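You operate a simulated robot arm through the tools that you are given. There is no shell and no other tool.

Carry out the task below with a simulated robot arm. There is one attempt and no reset: what you move stays moved.

## Task
Polish the tarnish off the copper bar on the upper tools shelf.
Fine: orange pad from the slow-trip bench's drawer and back in it; drawer shut, shelf back in. Set down upright: orange polishing pad. Where these are worked on the way, their far stop is far enough and under half their travel is too little: upper tools shelf. What is to be rubbed or washed off counts as gone when no trace of it is left.

The check looks at the end state, three seconds after you hand in, the way a careful person would. Anything else that was tipped, shoved, dropped, spilled or broken makes it a failure.

## Robot
A 6-joint arm with a two-finger gripper, fixed in place. Base frame: the origin is on the floor under the middle of its stand, x ahead of it, y to its left, z up. Lengths are in m, angles in rad, forces in N, time in s.
With the tool pointing down near the work surface it reaches from about 0.12 to 0.58 m from the base axis. Its first joint turns from -2.897 to 2.897 rad. Payload 3.18 kg.
Tool frame: the origin (TCP) lies between the finger pads and is the grasp point; the fingertips stand 0.03 m ahead of it; z points along the fingers, y is the line along which they close. The gripper opens to 0.144 m; its body begins 0.103 m behind the TCP.
Orientation is told as [roll, pitch, yaw] about the base's x, y, z axes, in that order, counted from this pose: with the fingers straight down and closing along the base's y, the tool's x points along the base's -x, its y along +y and its z along -z.

## Interface
- The arm moves only by the tool nudge_tool. Its argument "series" is a list of rows, each a list of 3 entries, a list of its own where there are three numbers: the shift along the tool's x, y, z in m, then the turn, a rotation vector about the tool's x, y, z in degrees, then the finger opening in m, from 0 to 0.144. In form: [[[tx, ty, tz], [rx, ry, rz], claw], ...]. A call has 1 to 20 rows; each row is the pose to reach, as a shift and turn from the pose commanded when the call began, along the tool's axes at that moment. A row lasts 0.2 s, in which the tool goes at most 0.05 m and 0.15 rad; a call with a longer step from one row to the next is refused whole, and so is a gripper value outside its range. A pose out of reach is approached as far as the arm can. The call stops where the force on the tool passes 40 N (or 10 N more than at its start, if that is more) or the arm is blocked; 0.2 s more then pass. Each finger travels about 0.1867 m/s and halts on what it meets, pressing with about 28 N; the grip force reading is that of the motor and also rises with nothing between the fingers. The clock runs only during rows and for 0.2 s after the last one: add rows that repeat a pose to give the fingers time. It gives the time, the measured TCP pose, the force on the tool (base axes), the opening and the grip force at its end, in the units of the frame above (readings bear some noise), with the torque about the TCP (base axes, N m) and any sound that the robot's microphone picked up.
- Cameras (640 x 400 px; columns grow to the right, rows downward): "scene" is fixed at [0.0507, -0.5008, 1.1966]; the picture's right is [0.94, -0.34, 0.00], its down [-0.12, -0.33, -0.94] and it looks along [0.32, 0.88, -0.35] (base axes); focal length 367 px, centre (320, 200). "wrist" rides on the gripper at [0.076, 0.016, -0.143] in the tool frame; the picture's right is [-0.21, 0.98, 0.00], its down [-0.84, -0.18, -0.51] and it looks along [-0.50, -0.11, 0.86] (tool axes); focal length 218 px, centre (320, 200). There is no depth. A picture from a camera that has moved, and an enlarged one, comes with that camera's place and axes in the base frame and with its lens.
- capture(camera): a new picture of that camera. No time passes.
- zoom(camera, box): a new picture of the part [left, top, right, bottom] of that camera's present view, enlarged. No time passes.
- finish_job(): hands the job in; it is judged then, once.

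Places have to be worked out from the pictures, the camera data and where the tool is seen. Open the gripper and draw the arm clear of the work before you hand the job in, unless the task says otherwise.

The tools are called after "Request:" as name(argument=value, ...) on one line, values as JSON. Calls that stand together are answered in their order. nudge_tool: Moves the arm, as the interface text tells. Its arguments: {"type":"object","properties":{"series":{"type":"array"}},"required":["series"]} The other tools are called the same way: capture (camera) takes a picture; zoom (camera, box) takes an enlarged picture of a part of a camera's view; finish_job () hands the job in.

At the start:

```text
time: 0.0
tcp_pos: [0.3363, 0.1259, 0.9827]
orientation: [0.001, -0.003, 0.001]
contact_force: [-0.2, -0.5, 0.7]
ft_torque: [0.01, -0.01, -0.01]
grip_width: 0.1441
gripper_force: 0.1
```

scene: 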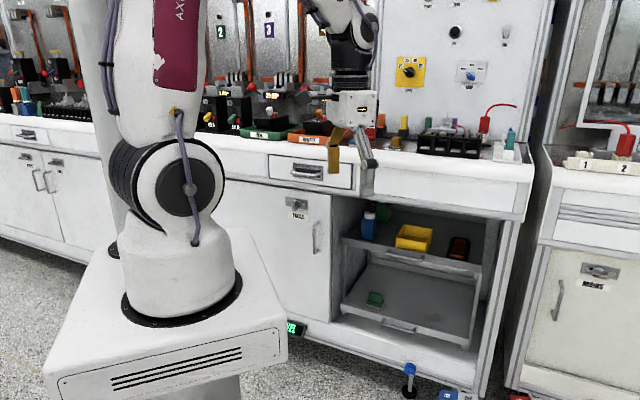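
wrist: 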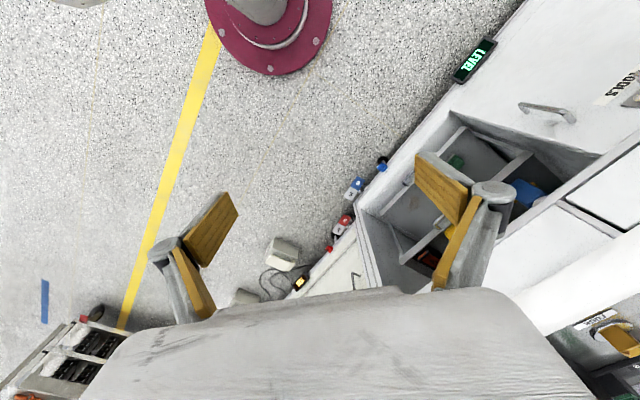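

I start by looking closely at the scene to find the slow-trip bench, its drawer, and the shelf.

Request:
zoom(camera="scene", box=[200, 80, 400, 205])

Request:
zoom(camera="scene", box=[320, 180, 520, 305])

Request:
zoom(camera="scene", box=[370, 0, 640, 169])

Request:
zoom(camera="scene", box=[0, 60, 200, 185])

Request:
zoom(camera="scene", box=[200, 0, 400, 125])

```text
3.20 times, centred on (300, 142) of scene
camera zoom: at [0.0507, -0.5008, 1.1966], right [0.94, -0.34, 0.0], down [-0.12, -0.33, -0.94], along [0.32, 0.88, -0.35], focal length 1175 px, centre (384, 384)
```

zoom: 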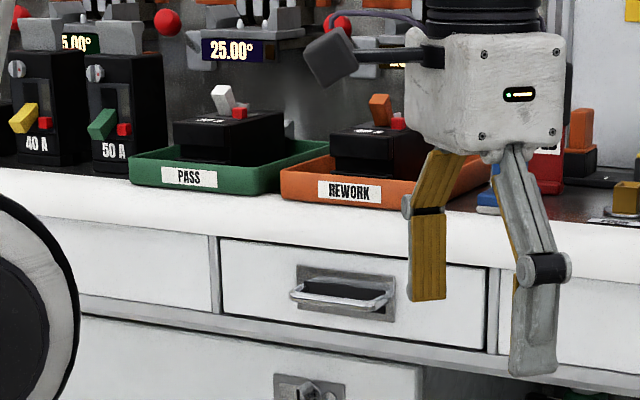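

```text
3.20 times, centred on (420, 242) of scene
camera zoom: at [0.0507, -0.5008, 1.1966], right [0.94, -0.34, 0.0], down [-0.12, -0.33, -0.94], along [0.32, 0.88, -0.35], focal length 1175 px, centre (0, 64)
```

zoom: 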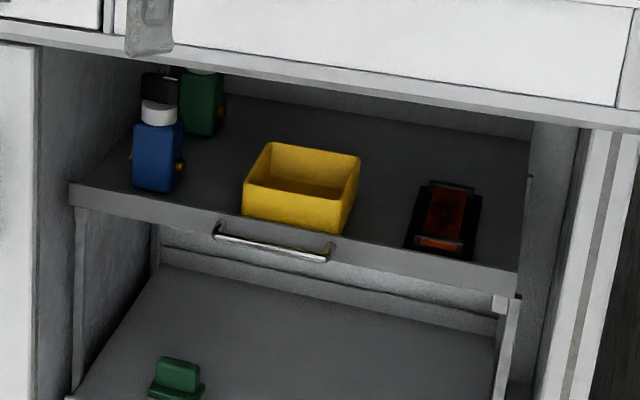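

```text
2.37 times, centred on (505, 84) of scene
camera zoom: at [0.0507, -0.5008, 1.1966], right [0.94, -0.34, 0.0], down [-0.12, -0.33, -0.94], along [0.32, 0.88, -0.35], focal length 869 px, centre (-118, 473)
```

zoom: 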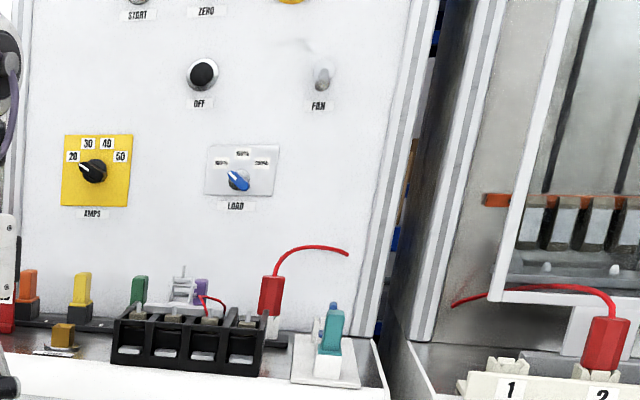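

```text
3.20 times, centred on (100, 122) of scene
camera zoom: at [0.0507, -0.5008, 1.1966], right [0.94, -0.34, 0.0], down [-0.12, -0.33, -0.94], along [0.32, 0.88, -0.35], focal length 1175 px, centre (1024, 448)
```

zoom: 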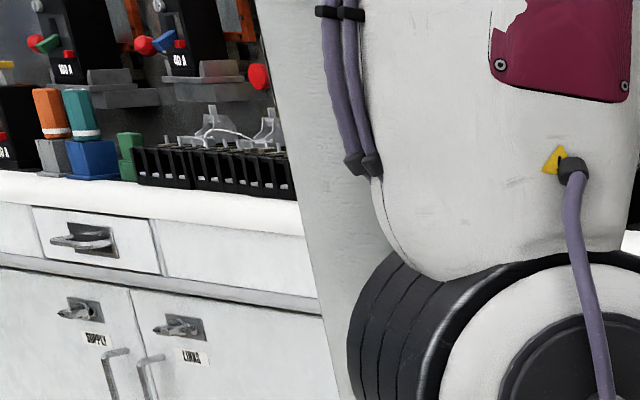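

```text
3.20 times, centred on (300, 62) of scene
camera zoom: at [0.0507, -0.5008, 1.1966], right [0.94, -0.34, 0.0], down [-0.12, -0.33, -0.94], along [0.32, 0.88, -0.35], focal length 1175 px, centre (384, 640)
```

zoom: 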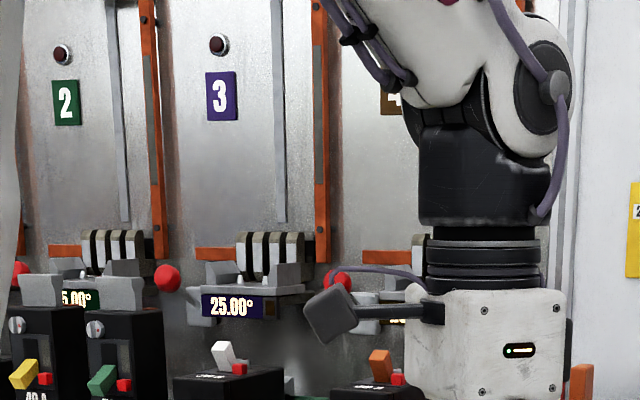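

The bench in front is angled; I'll zoom further in on the shelf contents and on other labels to identify the copper bar and the benches.

Request:
zoom(camera="scene", box=[430, 225, 494, 265])

Request:
zoom(camera="scene", box=[260, 150, 360, 212])

Request:
zoom(camera="scene", box=[380, 340, 500, 400])

Request:
zoom(camera="scene", box=[520, 100, 640, 400])

Request:
zoom(camera="wrist", box=[340, 20, 640, 300])

Request:
zoom(camera="wrist", box=[0, 220, 200, 400])

```text
10.00 times, centred on (462, 245) of scene
camera zoom: at [0.0507, -0.5008, 1.1966], right [0.94, -0.34, 0.0], down [-0.12, -0.33, -0.94], along [0.32, 0.88, -0.35], focal length 3671 px, centre (-1100, -250)
```

zoom: 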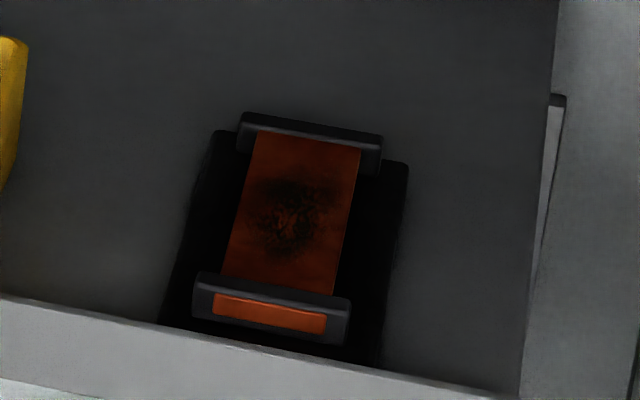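

```text
6.40 times, centred on (310, 181) of scene
camera zoom: at [0.0507, -0.5008, 1.1966], right [0.94, -0.34, 0.0], down [-0.12, -0.33, -0.94], along [0.32, 0.88, -0.35], focal length 2350 px, centre (384, 322)
```

zoom: 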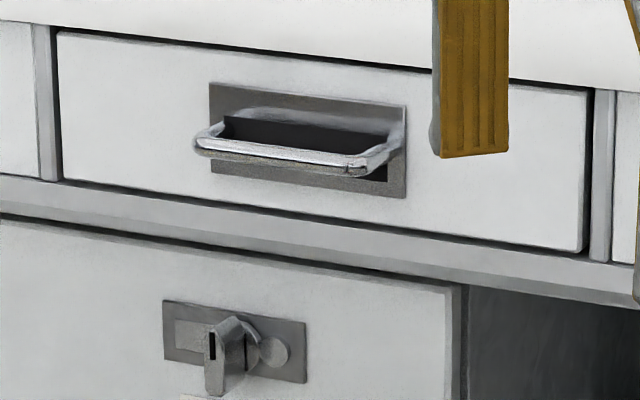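

```text
5.33 times, centred on (440, 370) of scene
camera zoom: at [0.0507, -0.5008, 1.1966], right [0.94, -0.34, 0.0], down [-0.12, -0.33, -0.94], along [0.32, 0.88, -0.35], focal length 1958 px, centre (-320, -707)
```

zoom: 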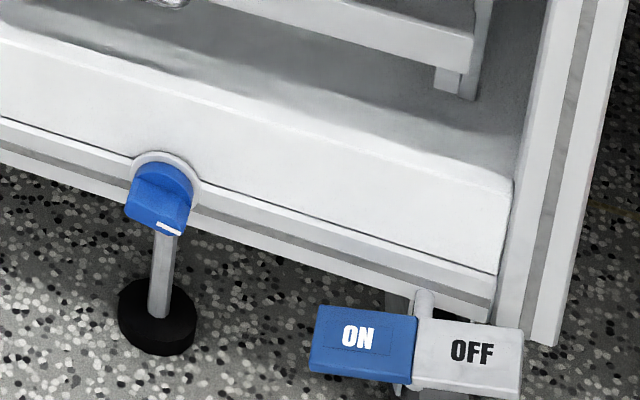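

```text
1.33 times, centred on (580, 250) of scene
camera zoom: at [0.0507, -0.5008, 1.1966], right [0.94, -0.34, 0.0], down [-0.12, -0.33, -0.94], along [0.32, 0.88, -0.35], focal length 490 px, centre (-27, 133)
```

zoom: 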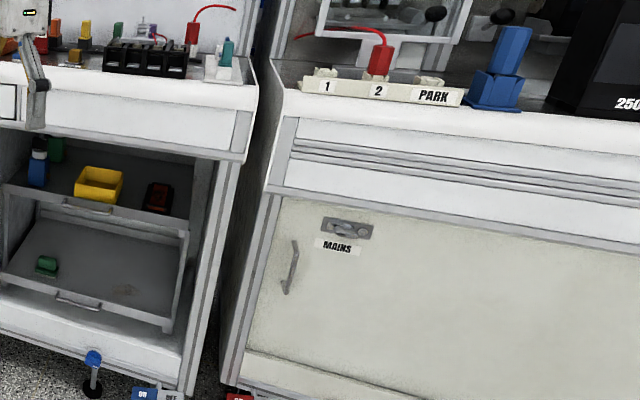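

```text
1.43 times, centred on (490, 160) of wrist
camera zoom: at [0.2597, 0.1416, 1.1254], right [0.21, 0.98, 0.0], down [0.84, -0.18, 0.51], along [0.5, -0.11, -0.86], focal length 312 px, centre (77, 257)
```

zoom: 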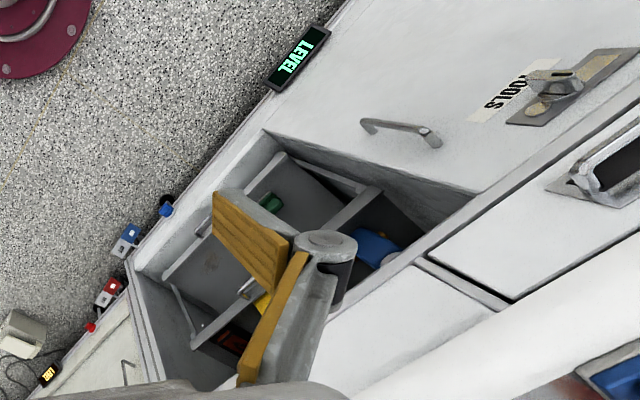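

```text
2.22 times, centred on (100, 310) of wrist
camera zoom: at [0.2597, 0.1416, 1.1254], right [0.21, 0.98, 0.0], down [0.84, -0.18, 0.51], along [0.5, -0.11, -0.86], focal length 485 px, centre (809, -44)
```

zoom: 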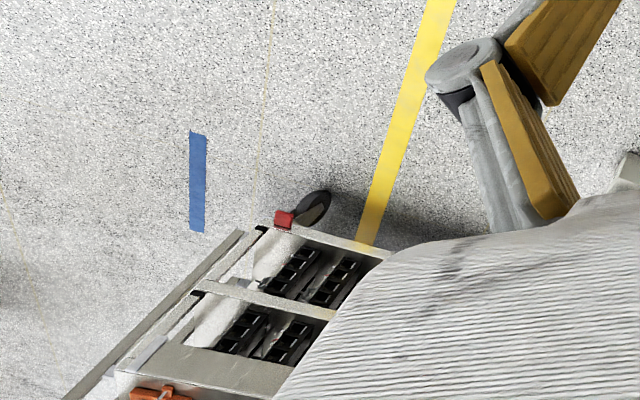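

The copper bar with a dark tarnish patch sits on the upper shelf in the open bay. I'll turn the tool about its own axis where it hangs in free air, so the wrist camera can look around at the benches.

Request:
nudge_tool(series=[[[0, 0, 0], [0, 0, 8], 0.144], [[0, 0, 0], [0, 0, 16], 0.144], [[0, 0, 0], [0, 0, 24], 0.144], [[0, 0, 0], [0, 0, 32], 0.144], [[0, 0, 0], [0, 0, 40], 0.144], [[0, 0, 0], [0, 0, 48], 0.144], [[0, 0, 0], [0, 0, 56], 0.144], [[0, 0, 0], [0, 0, 64], 0.144]])

Request:
capture(camera="wrist")

Request:
capture(camera="scene")

```text
time: 1.8
tcp_pos: [0.3352, 0.1247, 0.982]
orientation: [0.002, 0.001, -1.119]
contact_force: [0.2, 0.2, 0.2]
ft_torque: [0.0, 0.01, 0.01]
grip_width: 0.1441
gripper_force: 0.1
```

```text
taken
camera wrist: at [0.3176, 0.2011, 1.1255], right [0.97, 0.24, 0.0], down [0.21, -0.84, 0.51], along [0.12, -0.49, -0.86], focal length 218 px, centre (320, 200)
```

wrist: 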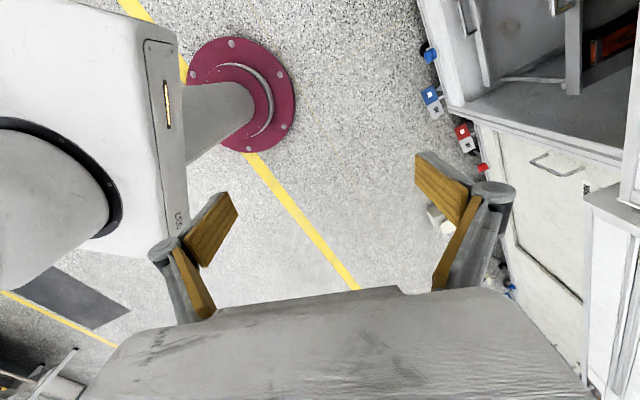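

```text
taken
```

scene: 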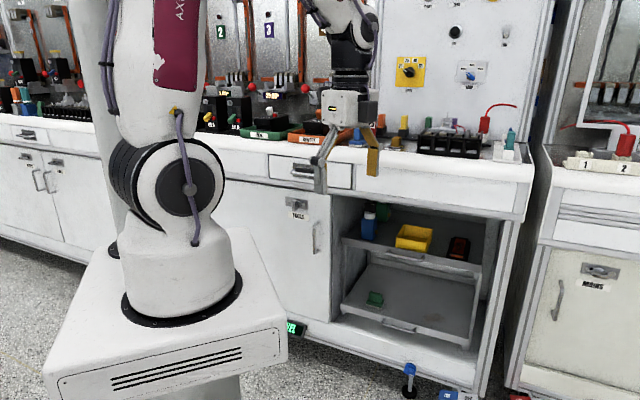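

The rotation works cleanly. I keep turning until the camera can face the bench once the tool is pitched up.

Request:
nudge_tool(series=[[[0, 0, 0], [0, 0, 8], 0.144], [[0, 0, 0], [0, 0, 16], 0.144], [[0, 0, 0], [0, 0, 24], 0.144], [[0, 0, 0], [0, 0, 32], 0.144], [[0, 0, 0], [0, 0, 40], 0.144], [[0, 0, 0], [0, 0, 48], 0.144], [[0, 0, 0], [0, 0, 56], 0.144], [[0, 0, 0], [0, 0, 64], 0.144]])

Request:
capture(camera="wrist")

```text
time: 3.6
tcp_pos: [0.3355, 0.1261, 0.9833]
orientation: [0.002, 0.0, -2.234]
contact_force: [0.2, -0.7, 0.0]
ft_torque: [0.0, 0.01, 0.02]
grip_width: 0.1441
gripper_force: 0.1
```

```text
taken
camera wrist: at [0.3961, 0.1755, 1.1255], right [0.64, -0.77, 0.0], down [-0.66, -0.55, 0.51], along [-0.39, -0.33, -0.86], focal length 218 px, centre (320, 200)
```

wrist: 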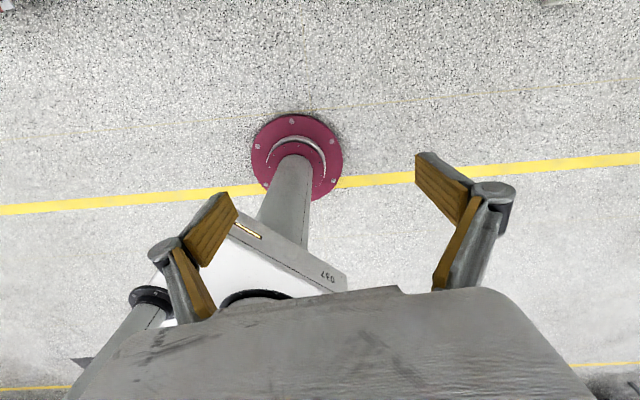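

Now I pitch the tool up toward the bench while moving outward and a little up, staying in free space, to see the bench head-on.

Request:
nudge_tool(series=[[[0.018, 0, -0.008], [0, 8, 0], 0.144], [[0.036, 0, -0.016], [0, 16, 0], 0.144], [[0.054, 0, -0.024], [0, 24, 0], 0.144], [[0.072, 0, -0.032], [0, 32, 0], 0.144], [[0.09, 0, -0.04], [0, 40, 0], 0.144], [[0.108, 0, -0.048], [0, 48, 0], 0.144], [[0.126, 0, -0.056], [0, 56, 0], 0.144], [[0.144, 0, -0.064], [0, 64, 0], 0.144]])

Request:
capture(camera="wrist")

Request:
capture(camera="scene")

```text
time: 5.4
tcp_pos: [0.4278, 0.2398, 1.0483]
orientation: [0.001, 1.117, -2.233]
contact_force: [-0.2, -0.1, 0.4]
ft_torque: [-0.01, 0.02, 0.02]
grip_width: 0.1438
gripper_force: 0.2
out of reach, approached as far as the arm can: row 8
```

```text
taken
camera wrist: at [0.3828, 0.1542, 1.1795], right [0.72, -0.67, -0.19], down [-0.65, -0.54, -0.53], along [0.26, 0.5, -0.82], focal length 218 px, centre (320, 200)
```

wrist: 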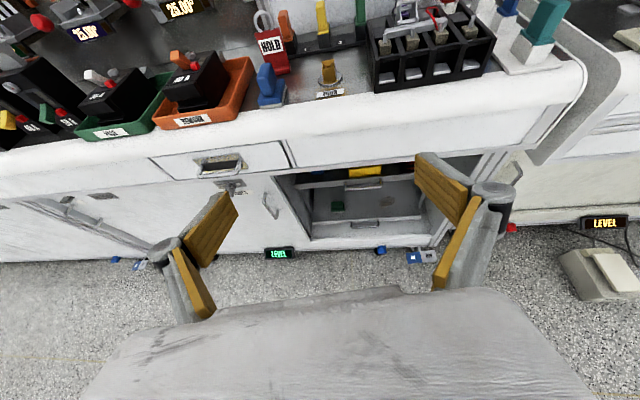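

```text
taken
```

scene: 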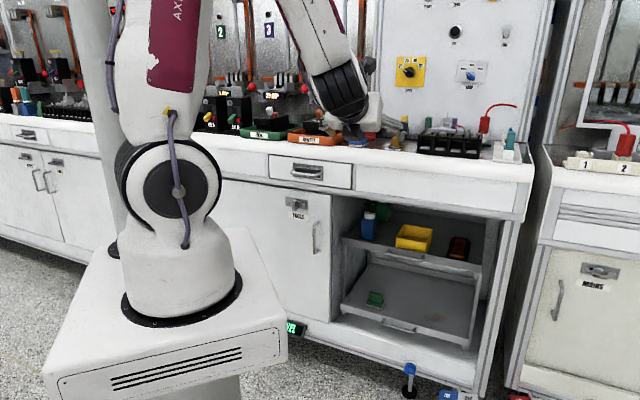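

Very useful view. I zoom in on several parts of it for labels and positions.

Request:
zoom(camera="wrist", box=[140, 120, 340, 245])

Request:
zoom(camera="wrist", box=[260, 140, 460, 265])

Request:
zoom(camera="wrist", box=[140, 0, 340, 125])

Request:
zoom(camera="wrist", box=[0, 0, 200, 125])

Request:
zoom(camera="wrist", box=[440, 0, 640, 125])

Request:
zoom(camera="wrist", box=[0, 160, 200, 285])

```text
3.20 times, centred on (240, 182) of wrist
camera zoom: at [0.3828, 0.1542, 1.1795], right [0.72, -0.67, -0.19], down [-0.65, -0.54, -0.53], along [0.26, 0.5, -0.82], focal length 698 px, centre (576, 256)
```

zoom: 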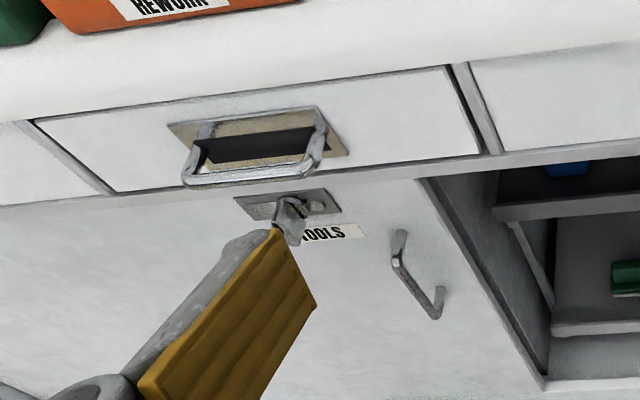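

```text
3.20 times, centred on (360, 202) of wrist
camera zoom: at [0.3828, 0.1542, 1.1795], right [0.72, -0.67, -0.19], down [-0.65, -0.54, -0.53], along [0.26, 0.5, -0.82], focal length 698 px, centre (192, 192)
```

zoom: 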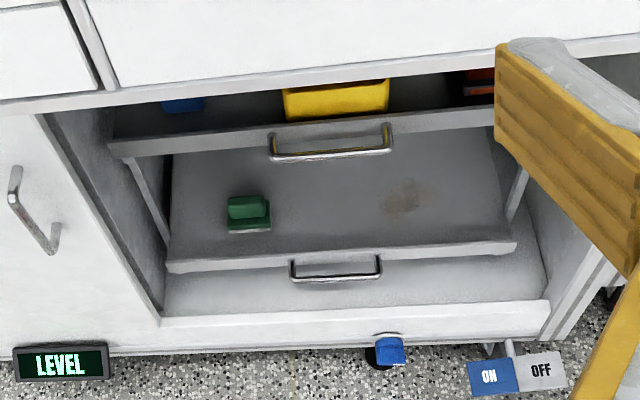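

```text
3.20 times, centred on (240, 62) of wrist
camera zoom: at [0.3828, 0.1542, 1.1795], right [0.72, -0.67, -0.19], down [-0.65, -0.54, -0.53], along [0.26, 0.5, -0.82], focal length 698 px, centre (576, 640)
```

zoom: 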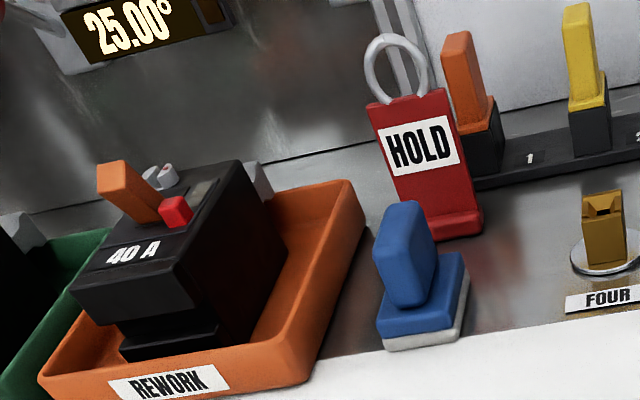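

```text
3.20 times, centred on (100, 62) of wrist
camera zoom: at [0.3828, 0.1542, 1.1795], right [0.72, -0.67, -0.19], down [-0.65, -0.54, -0.53], along [0.26, 0.5, -0.82], focal length 698 px, centre (1024, 640)
```

zoom: 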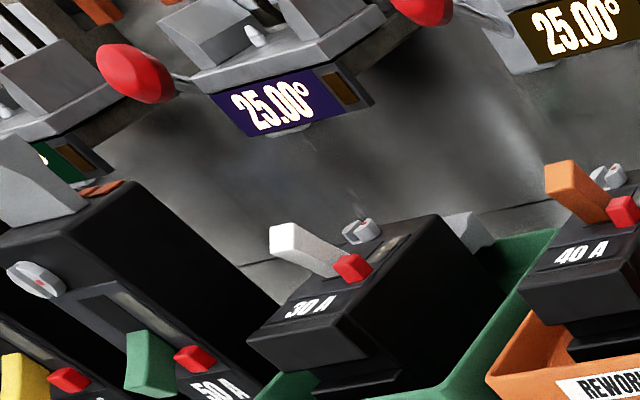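

```text
3.20 times, centred on (540, 62) of wrist
camera zoom: at [0.3828, 0.1542, 1.1795], right [0.72, -0.67, -0.19], down [-0.65, -0.54, -0.53], along [0.26, 0.5, -0.82], focal length 698 px, centre (-384, 640)
```

zoom: 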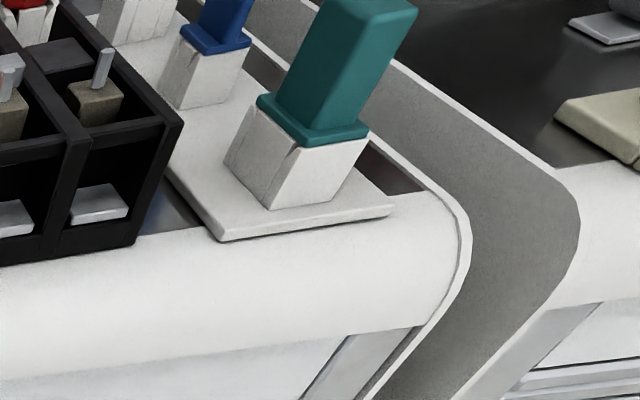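

```text
3.20 times, centred on (100, 222) of wrist
camera zoom: at [0.3828, 0.1542, 1.1795], right [0.72, -0.67, -0.19], down [-0.65, -0.54, -0.53], along [0.26, 0.5, -0.82], focal length 698 px, centre (1024, 128)
```

zoom: 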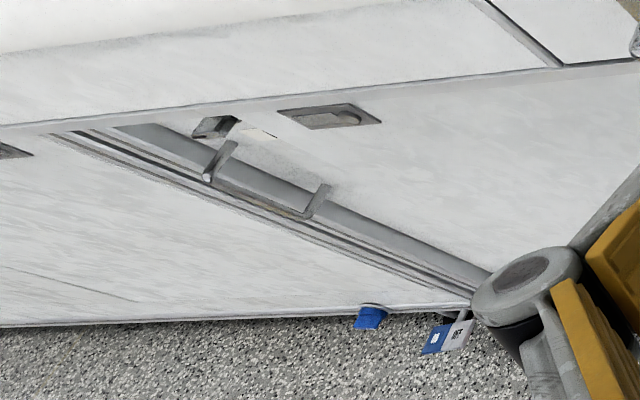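

No bench-name sign visible yet. I raise and pitch the tool further to look at the upper parts of the benches for signs.

Request:
nudge_tool(series=[[[0.036, 0, -0.018], [0, 7, 0], 0.144], [[0.072, 0, -0.035], [0, 14, 0], 0.144], [[0.108, 0, -0.053], [0, 21, 0], 0.144], [[0.144, 0, -0.07], [0, 28, 0], 0.144], [[0.18, 0, -0.088], [0, 36, 0], 0.144], [[0.18, 0, -0.088], [0, 44, 0], 0.144]])

Request:
capture(camera="wrist")

```text
time: 6.8
tcp_pos: [0.3599, 0.2808, 1.3376]
orientation: [-3.096, 1.319, 0.912]
contact_force: [0.3, -0.3, 0.5]
ft_torque: [0.03, -0.02, 0.05]
grip_width: 0.1439
gripper_force: 0.1
out of reach, approached as far as the arm can: row 1, 2, 3, 4, 5, 6
```

```text
taken
camera wrist: at [0.27, 0.1492, 1.3758], right [0.78, -0.59, -0.21], down [-0.33, -0.09, -0.94], along [0.54, 0.8, -0.26], focal length 218 px, centre (320, 200)
```

wrist: 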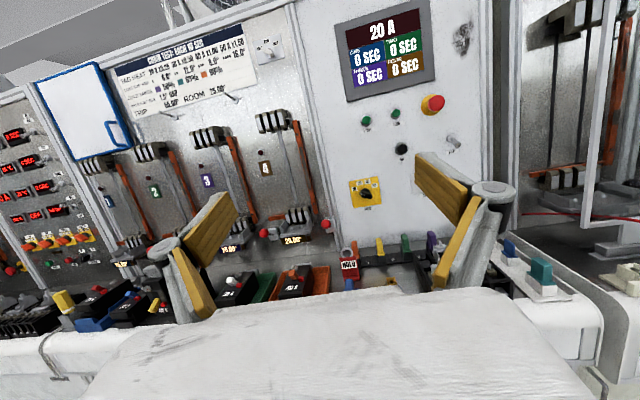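

Now the bench's upper panel has a sign. I zoom in on it and the neighbouring benches.

Request:
zoom(camera="wrist", box=[30, 10, 290, 130])

Request:
zoom(camera="wrist", box=[100, 20, 260, 120])

Request:
zoom(camera="wrist", box=[0, 80, 160, 180])

Request:
zoom(camera="wrist", box=[330, 0, 490, 100])

Request:
zoom(camera="wrist", box=[0, 180, 160, 280])

```text
2.46 times, centred on (160, 70) of wrist
camera zoom: at [0.27, 0.1492, 1.3758], right [0.78, -0.59, -0.21], down [-0.33, -0.09, -0.94], along [0.54, 0.8, -0.26], focal length 537 px, centre (714, 520)
```

zoom: 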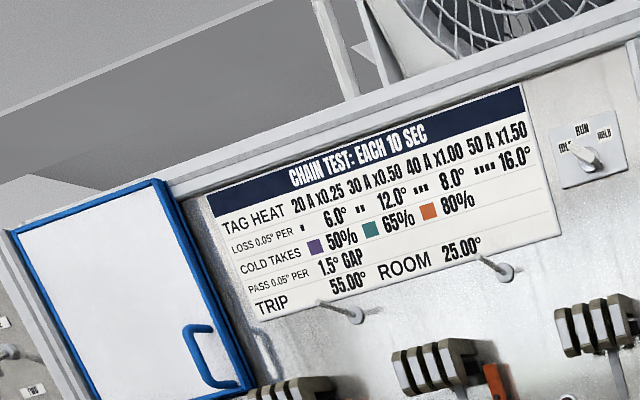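

```text
4.00 times, centred on (180, 70) of wrist
camera zoom: at [0.27, 0.1492, 1.3758], right [0.78, -0.59, -0.21], down [-0.33, -0.09, -0.94], along [0.54, 0.8, -0.26], focal length 873 px, centre (880, 720)
```

zoom: 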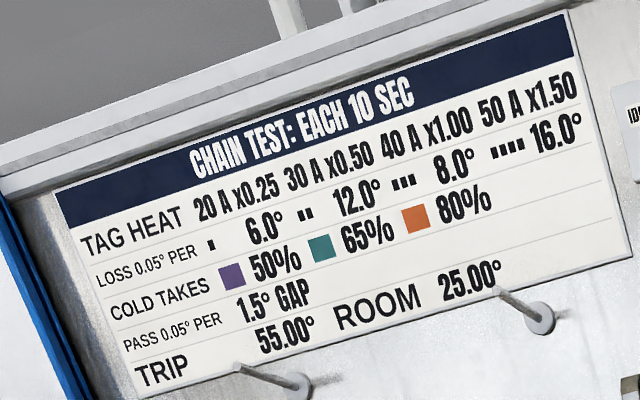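

```text
4.00 times, centred on (80, 130) of wrist
camera zoom: at [0.27, 0.1492, 1.3758], right [0.78, -0.59, -0.21], down [-0.33, -0.09, -0.94], along [0.54, 0.8, -0.26], focal length 873 px, centre (1280, 480)
```

zoom: 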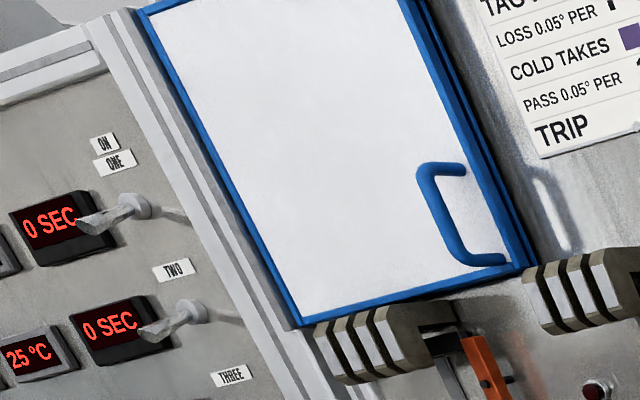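

```text
4.00 times, centred on (410, 50) of wrist
camera zoom: at [0.27, 0.1492, 1.3758], right [0.78, -0.59, -0.21], down [-0.33, -0.09, -0.94], along [0.54, 0.8, -0.26], focal length 873 px, centre (-40, 800)
```

zoom: 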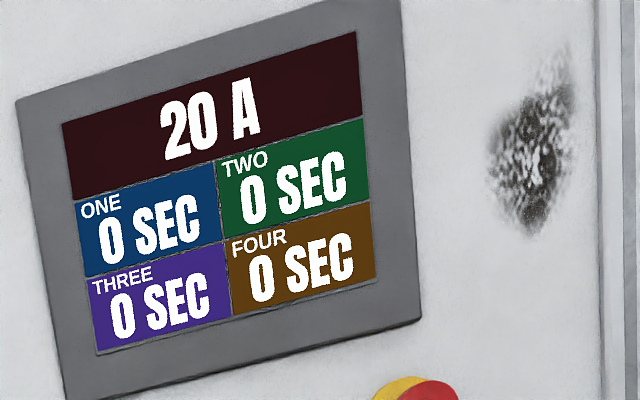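

```text
4.00 times, centred on (80, 230) of wrist
camera zoom: at [0.27, 0.1492, 1.3758], right [0.78, -0.59, -0.21], down [-0.33, -0.09, -0.94], along [0.54, 0.8, -0.26], focal length 873 px, centre (1280, 80)
```

zoom: 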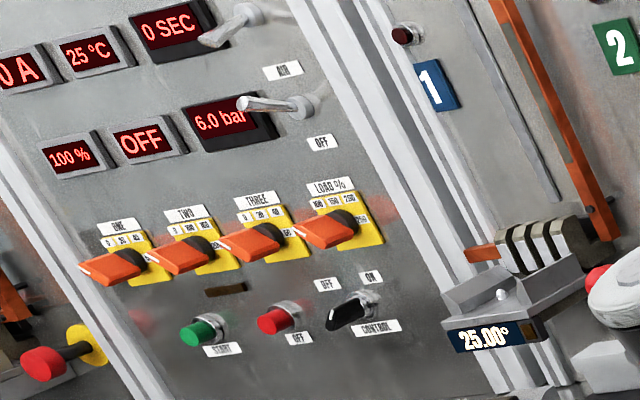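

The sign reads "CHAIN TEST", thermal trip data and per-tag seconds; the drawer of this bench is the only one within reach so far. I bring the tool back down to a 45° downward pitch ahead of the drawer.

Request:
nudge_tool(series=[[[-0.03, -0.005, -0.004], [0, -7.5, 0], 0.144], [[-0.06, -0.01, -0.008], [0, -15, 0], 0.144], [[-0.09, -0.014, -0.012], [0, -22.5, 0], 0.144], [[-0.12, -0.019, -0.015], [0, -30, 0], 0.144], [[-0.15, -0.024, -0.019], [0, -37.5, 0], 0.144], [[-0.18, -0.029, -0.023], [0, -45, 0], 0.144], [[-0.21, -0.033, -0.027], [0, -52.5, 0], 0.144], [[-0.238, -0.038, -0.03], [0, -60, 0], 0.144]])

Request:
capture(camera="wrist")

Request:
capture(camera="scene")

```text
time: 8.6
tcp_pos: [0.3418, 0.3454, 1.1108]
orientation: [-0.214, 0.805, -2.486]
contact_force: [0.1, -1.8, -1.6]
ft_torque: [0.24, -0.01, 0.08]
grip_width: 0.1439
gripper_force: 0.1
```

```text
taken
camera wrist: at [0.3345, 0.2799, 1.2599], right [0.59, -0.75, -0.29], down [-0.81, -0.54, -0.24], along [0.02, 0.38, -0.93], focal length 218 px, centre (320, 200)
```

wrist: 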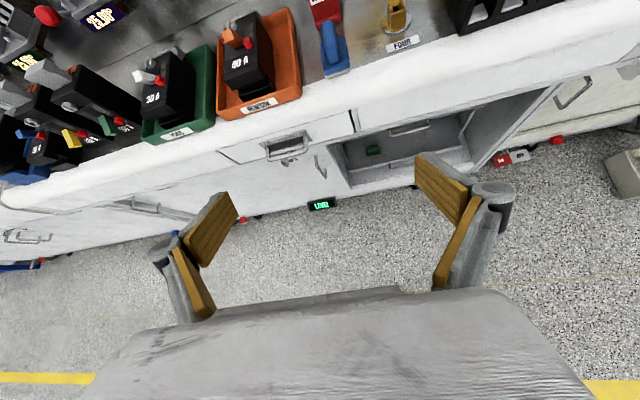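

```text
taken
```

scene: 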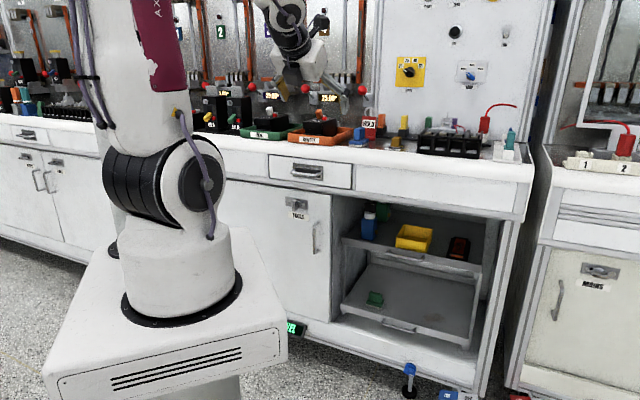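

I roll the tool about its axis so the fingers close in the vertical plane (camera to the left), suited to pinching the horizontal handle bar.

Request:
nudge_tool(series=[[[0, 0, 0], [-0.34, -0.59, -7.89], 0.144], [[0, 0, 0], [-0.68, -1.18, -15.8], 0.144], [[0, 0, 0], [-1.02, -1.77, -23.7], 0.144], [[0, 0, 0], [-1.37, -2.37, -31.6], 0.144], [[0, 0, 0], [-1.71, -2.96, -39.5], 0.144], [[0, 0, 0], [-2.05, -3.55, -47.3], 0.144], [[0, 0, 0], [-2.39, -4.14, -55.2], 0.144], [[0, 0, 0], [-2.73, -4.73, -63.1], 0.144], [[0, 0, 0], [-3.07, -5.32, -71.0], 0.144], [[0, 0, 0], [-3.41, -5.92, -78.9], 0.144], [[0, 0, 0], [-3.76, -6.5, -86.8], 0.144], [[0, 0, 0], [-4.1, -7.1, -94.7], 0.144]])

Request:
capture(camera="wrist")

Request:
capture(camera="scene")

```text
time: 11.2
tcp_pos: [0.3464, 0.3283, 1.101]
orientation: [0.744, -0.137, -0.723]
contact_force: [-0.3, -1.2, 0.1]
ft_torque: [-0.02, -0.03, 0.02]
grip_width: 0.144
gripper_force: 0.1
```

```text
taken
camera wrist: at [0.2223, 0.3255, 1.2051], right [0.56, 0.46, 0.68], down [0.28, -0.89, 0.37], along [0.78, -0.01, -0.63], focal length 218 px, centre (320, 200)
```

wrist: 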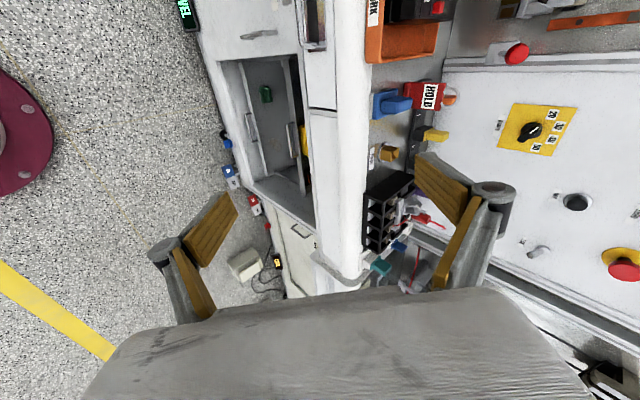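

```text
taken
```

scene: 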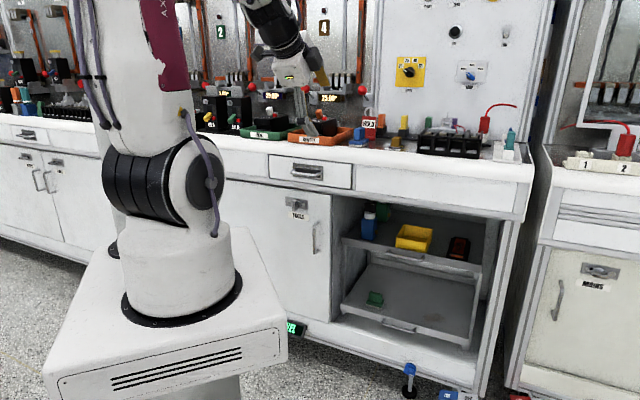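

The tool is well placed; the drawer face lies at about 0.693 m along the 45° direction, with its handle near [0.38, 0.56, 0.866]. I move to a pre-approach about 12 cm in front of it, tilting to 20° below horizontal and narrowing the fingers.

Request:
nudge_tool(series=[[[0.027, -0.0115, 0.03], [-4.5, 0.2, 1.4], 0.12], [[0.055, -0.023, 0.06], [-9, 0.5, 2.9], 0.1], [[0.082, -0.0345, 0.09], [-13.5, 0.7, 4.3], 0.08], [[0.11, -0.046, 0.12], [-18, 0.9, 5.7], 0.06], [[0.137, -0.0575, 0.15], [-22.6, 1.2, 7.2], 0.06], [[0.165, -0.069, 0.181], [-27.1, 1.4, 8.6], 0.06]])

Request:
capture(camera="wrist")

Request:
capture(camera="scene")

```text
time: 12.6
tcp_pos: [0.3239, 0.4001, 1.1075]
orientation: [0.89, -0.046, -0.722]
contact_force: [0.7, -0.3, -0.1]
ft_torque: [0.01, -0.03, 0.0]
grip_width: 0.06
gripper_force: 0.2
out of reach, approached as far as the arm can: row 1, 2, 3, 4, 5, 6
```

```text
taken
camera wrist: at [0.196, 0.3779, 1.207], right [0.54, 0.35, 0.77], down [0.29, -0.93, 0.22], along [0.79, 0.11, -0.6], focal length 218 px, centre (320, 200)
```

wrist: 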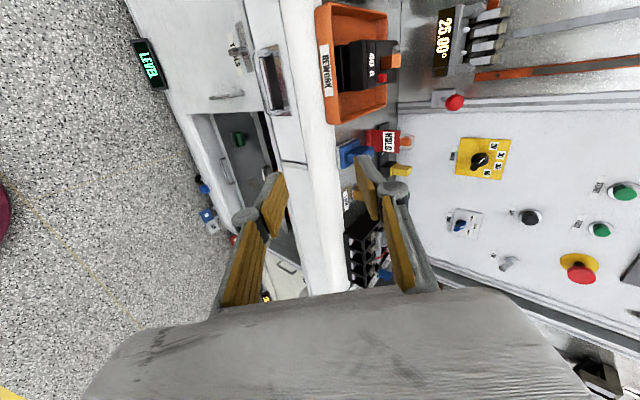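

```text
taken
```

scene: 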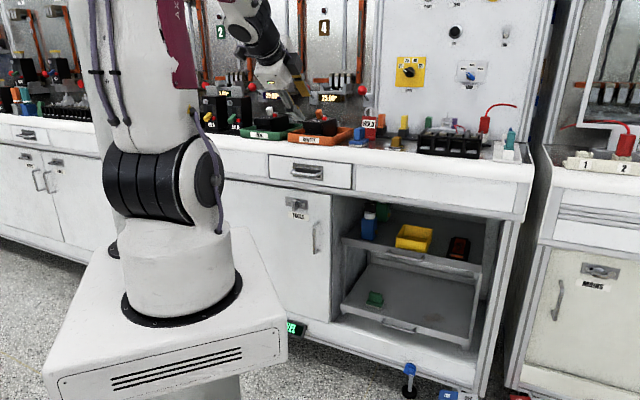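

The arm limits its tilt when the tool is this close in. I test whether extending outward (still above the counter height and short of the bench) frees up the reach.

Request:
nudge_tool(series=[[[-0.002, 0.021, 0.026], [0, 0, 0], 0.06], [[-0.004, 0.042, 0.052], [0, 0, 0], 0.06], [[-0.006, 0.063, 0.078], [0, 0, 0], 0.06]])

Request:
capture(camera="scene")

```text
time: 13.4
tcp_pos: [0.3919, 0.4718, 1.1047]
orientation: [0.889, -0.045, -0.721]
contact_force: [0.4, -0.4, -0.1]
ft_torque: [-0.06, 0.01, -0.02]
grip_width: 0.0601
gripper_force: 0.1
```

```text
taken
```

scene: 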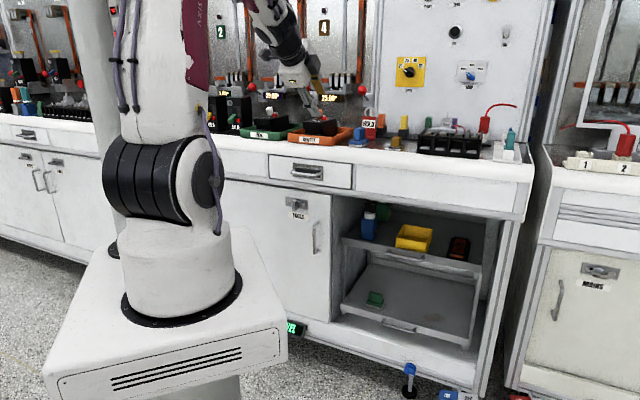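

Extension frees the reach. I now try tilting further toward horizontal here.

Request:
nudge_tool(series=[[[0, 0, 0], [-7, 0, 0], 0.06], [[0, 0, 0], [-14, 0, 0], 0.06], [[0, 0, 0], [-20, 0, 0], 0.06]])

```text
time: 14.2
tcp_pos: [0.3645, 0.4867, 1.1007]
orientation: [0.914, 0.024, -0.627]
contact_force: [-0.1, 0.4, -1.4]
ft_torque: [0.02, -0.01, -0.02]
grip_width: 0.0601
gripper_force: 0.2
out of reach, approached as far as the arm can: row 1, 2, 3
```

The tilt saturates around 52° from vertical here. I look at the arm's shape to understand which joint limits it.

Request:
zoom(camera="scene", box=[60, 0, 380, 200])

Request:
capture(camera="wrist")

```text
2.00 times, centred on (220, 100) of scene
camera zoom: at [0.0507, -0.5008, 1.1966], right [0.94, -0.34, 0.0], down [-0.12, -0.33, -0.94], along [0.32, 0.88, -0.35], focal length 734 px, centre (520, 400)
```

zoom: 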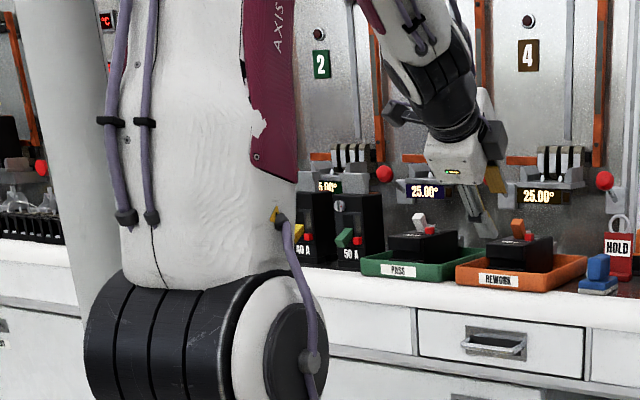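

```text
taken
camera wrist: at [0.2438, 0.4465, 1.2012], right [0.53, 0.35, 0.77], down [0.39, -0.91, 0.15], along [0.75, 0.22, -0.62], focal length 218 px, centre (320, 200)
```

wrist: 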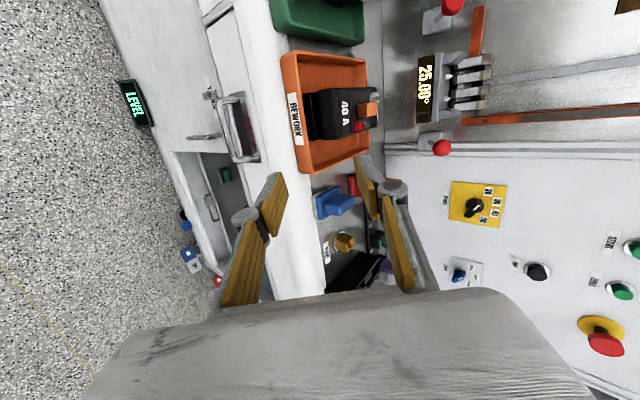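

The forearm, wrist and gripper are now in a straight line, so the wrist needs its other bend branch (rolled 180°) to point the tool nearer horizontal. First I bend the tool 30° down about the wrist, retreating from the bench.

Request:
nudge_tool(series=[[[0, -0.0366, -0.0024], [7.5, 0, 0], 0.06], [[0, -0.0725, -0.0095], [15, 0, 0], 0.06], [[0, -0.1072, -0.0213], [22.5, 0, 0], 0.06], [[0, -0.14, -0.0375], [30, 0, 0], 0.06], [[0, -0.14, -0.0375], [30, 0, 0], 0.06]])

Request:
capture(camera="scene")

```text
time: 15.4
tcp_pos: [0.2958, 0.3948, 1.0096]
orientation: [0.389, 0.023, -0.626]
contact_force: [0.2, -0.3, -0.1]
ft_torque: [0.02, 0.02, 0.01]
grip_width: 0.0601
gripper_force: 0.2
```

```text
taken
```

scene: 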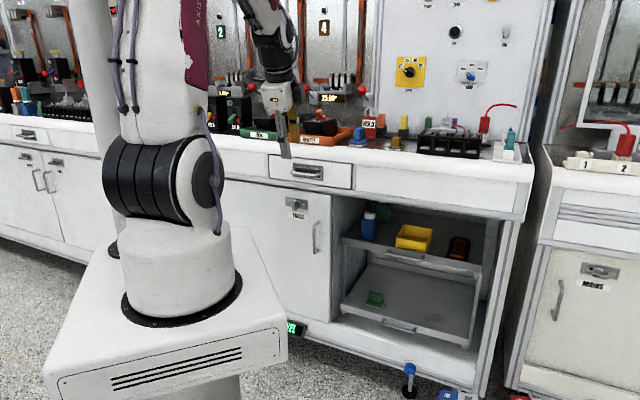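

That went exactly as planned. Now I roll the bent tool around the forearm axis (first 90°, swinging the gripper to the left).

Request:
nudge_tool(series=[[[0.02, 0.0012, -0.0007], [0, 4.09, 7.08], 0.06], [[0.0394, 0.0049, -0.0028], [0, 8.18, 14.17], 0.06], [[0.0582, 0.011, -0.0063], [0, 12.27, 21.26], 0.06], [[0.0757, 0.0192, -0.0111], [0, 16.36, 28.34], 0.06], [[0.0917, 0.0296, -0.0171], [0, 20.45, 35.42], 0.06], [[0.1058, 0.0418, -0.0242], [0, 24.55, 42.52], 0.06], [[0.1178, 0.0557, -0.0322], [0, 28.65, 49.62], 0.06], [[0.1274, 0.0709, -0.041], [0, 32.75, 56.72], 0.06], [[0.1343, 0.087, -0.0502], [0, 36.8, 63.74], 0.06], [[0.1386, 0.1039, -0.06], [0, 40.9, 70.84], 0.06], [[0.14, 0.1212, -0.07], [0, 45, 77.94], 0.06]])

Request:
capture(camera="scene")

```text
time: 17.8
tcp_pos: [0.2337, 0.5452, 1.126]
orientation: [-0.568, 0.915, -2.232]
contact_force: [-0.6, -0.1, 1.2]
ft_torque: [0.02, 0.04, 0.01]
grip_width: 0.0601
gripper_force: 0.0
```

```text
taken
```

scene: 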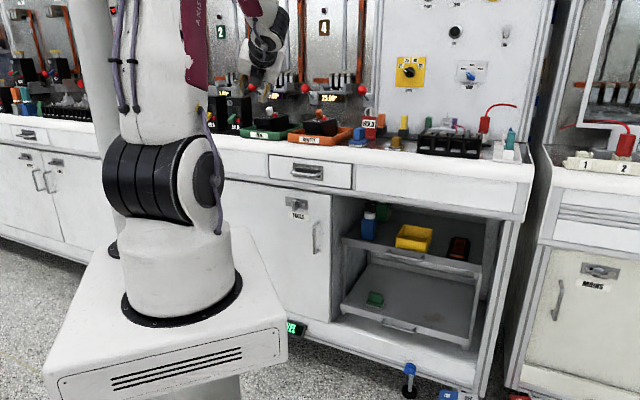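

No reach problem. I continue with the second 90° so the tool ends bent upward from the forearm.

Request:
nudge_tool(series=[[[0.02, 0.0012, -0.0007], [0, 4.09, 7.08], 0.06], [[0.0394, 0.0049, -0.0028], [0, 8.18, 14.17], 0.06], [[0.0582, 0.011, -0.0063], [0, 12.27, 21.26], 0.06], [[0.0757, 0.0192, -0.0111], [0, 16.36, 28.34], 0.06], [[0.0917, 0.0296, -0.0171], [0, 20.45, 35.42], 0.06], [[0.1058, 0.0418, -0.0242], [0, 24.55, 42.52], 0.06], [[0.1178, 0.0557, -0.0322], [0, 28.65, 49.62], 0.06], [[0.1274, 0.0709, -0.041], [0, 32.75, 56.72], 0.06], [[0.1343, 0.087, -0.0502], [0, 36.8, 63.74], 0.06], [[0.1386, 0.1039, -0.06], [0, 40.9, 70.84], 0.06], [[0.14, 0.1212, -0.07], [0, 45, 77.94], 0.06]])

Request:
capture(camera="scene")

Request:
capture(camera="wrist")

```text
time: 20.2
tcp_pos: [0.425, 0.5104, 1.2429]
orientation: [-1.429, -0.031, 2.543]
contact_force: [0.6, 0.3, -0.4]
ft_torque: [-0.02, 0.01, -0.03]
grip_width: 0.0599
gripper_force: 0.0
out of reach, approached as far as the arm can: row 10, 11
```

```text
taken
```

scene: 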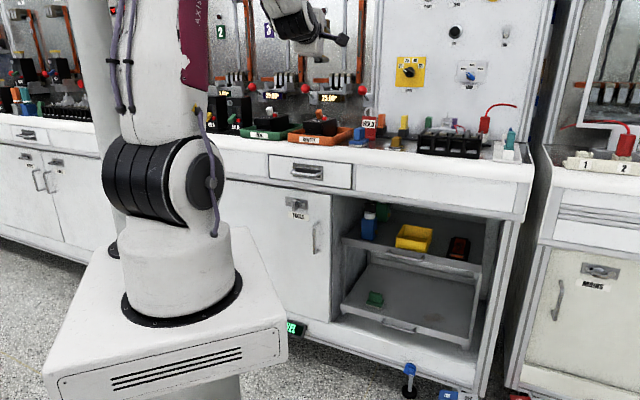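

```text
taken
camera wrist: at [0.4082, 0.3484, 1.2439], right [-0.27, 0.02, -0.96], down [-0.96, 0.08, 0.28], along [0.08, 1.0, 0.0], focal length 218 px, centre (320, 200)
```

wrist: 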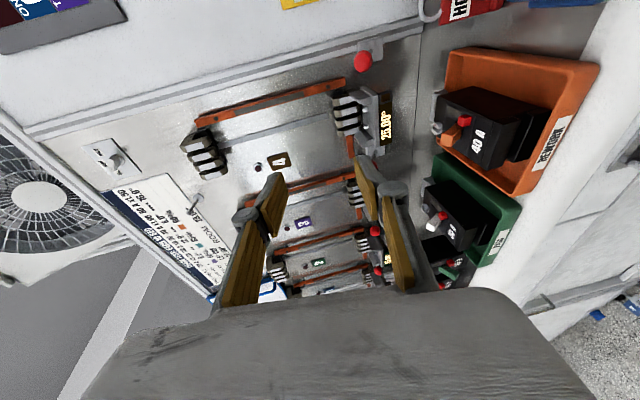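

The tool now points about 8° below horizontal with fingers closing vertically, and rows beyond ~163° hit a joint limit, which is fine. I now lower to a pre-grasp point about 10 cm in front of the drawer handle, tool 20° below horizontal.

Request:
nudge_tool(series=[[[-0.0053, 0.044, -0.0036], [-1.5, -0.83, -0.44], 0.06], [[-0.0107, 0.088, -0.0072], [-3, -1.66, -0.88], 0.06], [[-0.016, 0.132, -0.0107], [-4.5, -2.5, -1.3], 0.06], [[-0.0214, 0.176, -0.0143], [-6, -3.3, -1.75], 0.06], [[-0.0267, 0.22, -0.0179], [-7.5, -4.15, -2.2], 0.06], [[-0.032, 0.264, -0.0215], [-9, -5, -2.6], 0.06], [[-0.0374, 0.308, -0.025], [-10.5, -5.8, -3.05], 0.06], [[-0.0427, 0.352, -0.0286], [-12, -6.65, -3.5], 0.06]])

Request:
capture(camera="scene")

Request:
capture(camera="wrist")

```text
time: 22.0
tcp_pos: [0.3801, 0.4964, 0.9417]
orientation: [-1.189, -0.001, 2.662]
contact_force: [-0.5, -0.3, -0.3]
ft_torque: [-0.03, 0.02, 0.02]
grip_width: 0.06
gripper_force: 0.0
out of reach, approached as far as the arm can: row 1, 2, 3, 4, 5, 6, 7, 8
```

```text
taken
```

scene: 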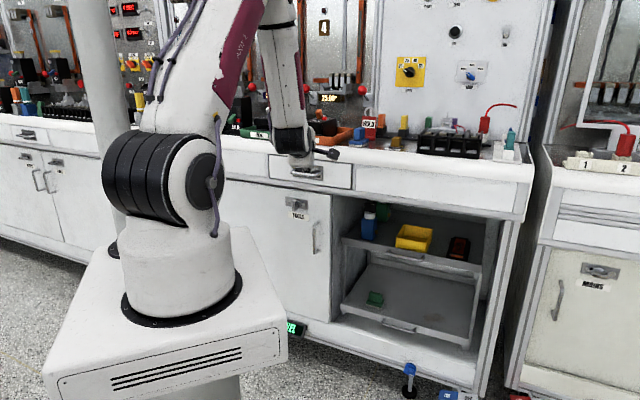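

```text
taken
camera wrist: at [0.3839, 0.3368, 0.9802], right [-0.35, -0.23, -0.91], down [-0.93, 0.03, 0.36], along [-0.05, 0.97, -0.22], focal length 218 px, centre (320, 200)
```

wrist: 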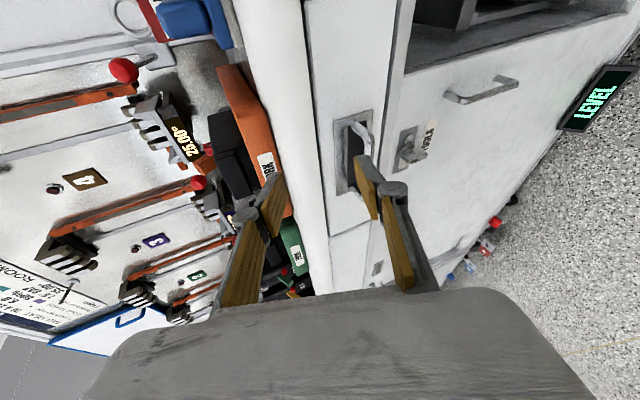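

The arm got to [0.380, 0.496, 0.942] with the wanted tool direction; the handle is just ahead and below. I zoom in to localise the handle precisely.

Request:
zoom(camera="wrist", box=[290, 80, 450, 180])

Request:
zoom(camera="scene", box=[250, 110, 370, 185])

```text
4.00 times, centred on (370, 130) of wrist
camera zoom: at [0.3839, 0.3368, 0.9802], right [-0.35, -0.23, -0.91], down [-0.93, 0.03, 0.36], along [-0.05, 0.97, -0.22], focal length 873 px, centre (120, 480)
```

zoom: 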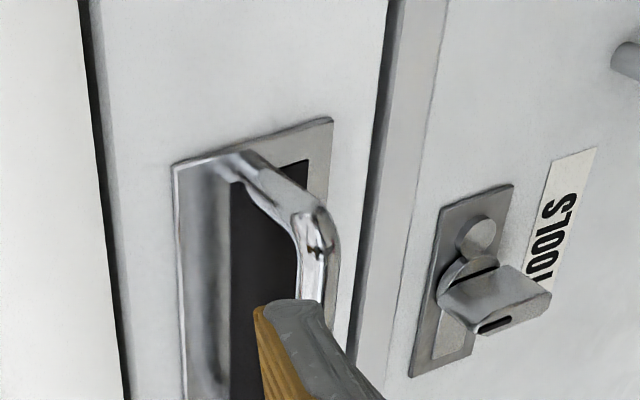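

```text
5.33 times, centred on (310, 148) of scene
camera zoom: at [0.0507, -0.5008, 1.1966], right [0.94, -0.34, 0.0], down [-0.12, -0.33, -0.94], along [0.32, 0.88, -0.35], focal length 1958 px, centre (373, 480)
```

zoom: 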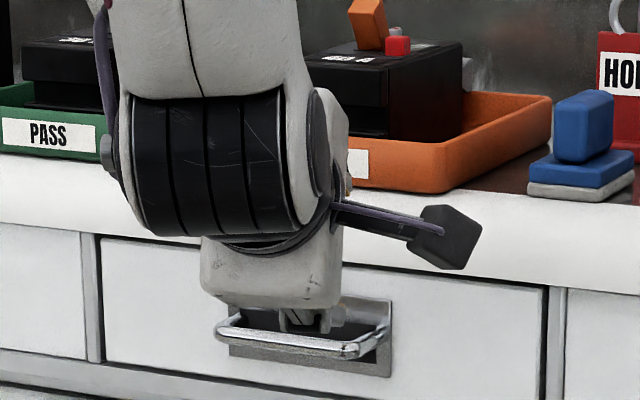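

Triangulating both views puts the handle bar's centre at about [0.377, 0.552, 0.873], running along (0.707, −0.707) and about 9 cm long. I shift to a pre-grasp 5 cm before it with the tool tilted about 33° down.

Request:
nudge_tool(series=[[[-0.0145, 0.0166, 0.0026], [-5.6, 0.24, 0.1], 0.05], [[-0.0289, 0.0332, 0.0053], [-11.1, 0.48, 0.22], 0.046], [[-0.0289, 0.0332, 0.0053], [-11.1, 0.48, 0.22], 0.046]])

Request:
capture(camera="wrist")

Request:
zoom(camera="scene", box=[250, 110, 370, 185])

```text
time: 22.8
tcp_pos: [0.3747, 0.4936, 0.9144]
orientation: [-1.032, -0.007, 2.655]
contact_force: [-0.3, 0.3, 1.1]
ft_torque: [-0.01, 0.01, 0.01]
grip_width: 0.0456
gripper_force: 0.1
out of reach, approached as far as the arm can: row 1, 2, 3
```

```text
taken
camera wrist: at [0.3803, 0.3411, 0.9746], right [-0.42, -0.34, -0.84], down [-0.9, 0.09, 0.42], along [-0.07, 0.93, -0.35], focal length 218 px, centre (320, 200)
```

wrist: 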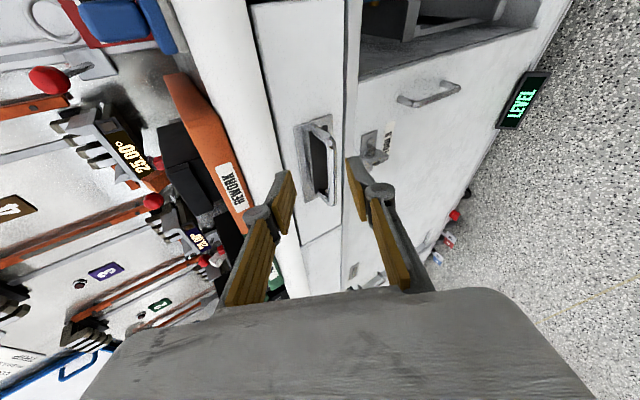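

```text
5.33 times, centred on (310, 148) of scene
camera zoom: at [0.0507, -0.5008, 1.1966], right [0.94, -0.34, 0.0], down [-0.12, -0.33, -0.94], along [0.32, 0.88, -0.35], focal length 1958 px, centre (373, 480)
```

zoom: 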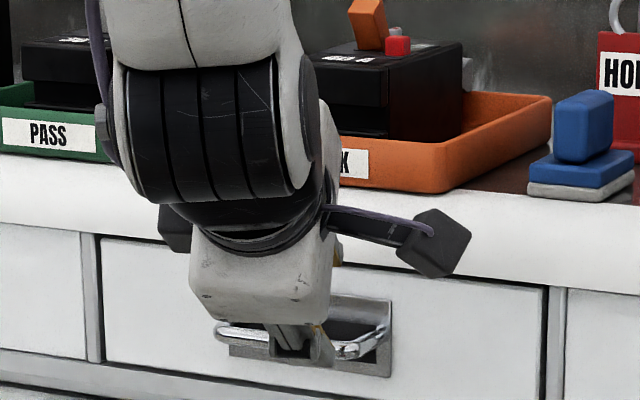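

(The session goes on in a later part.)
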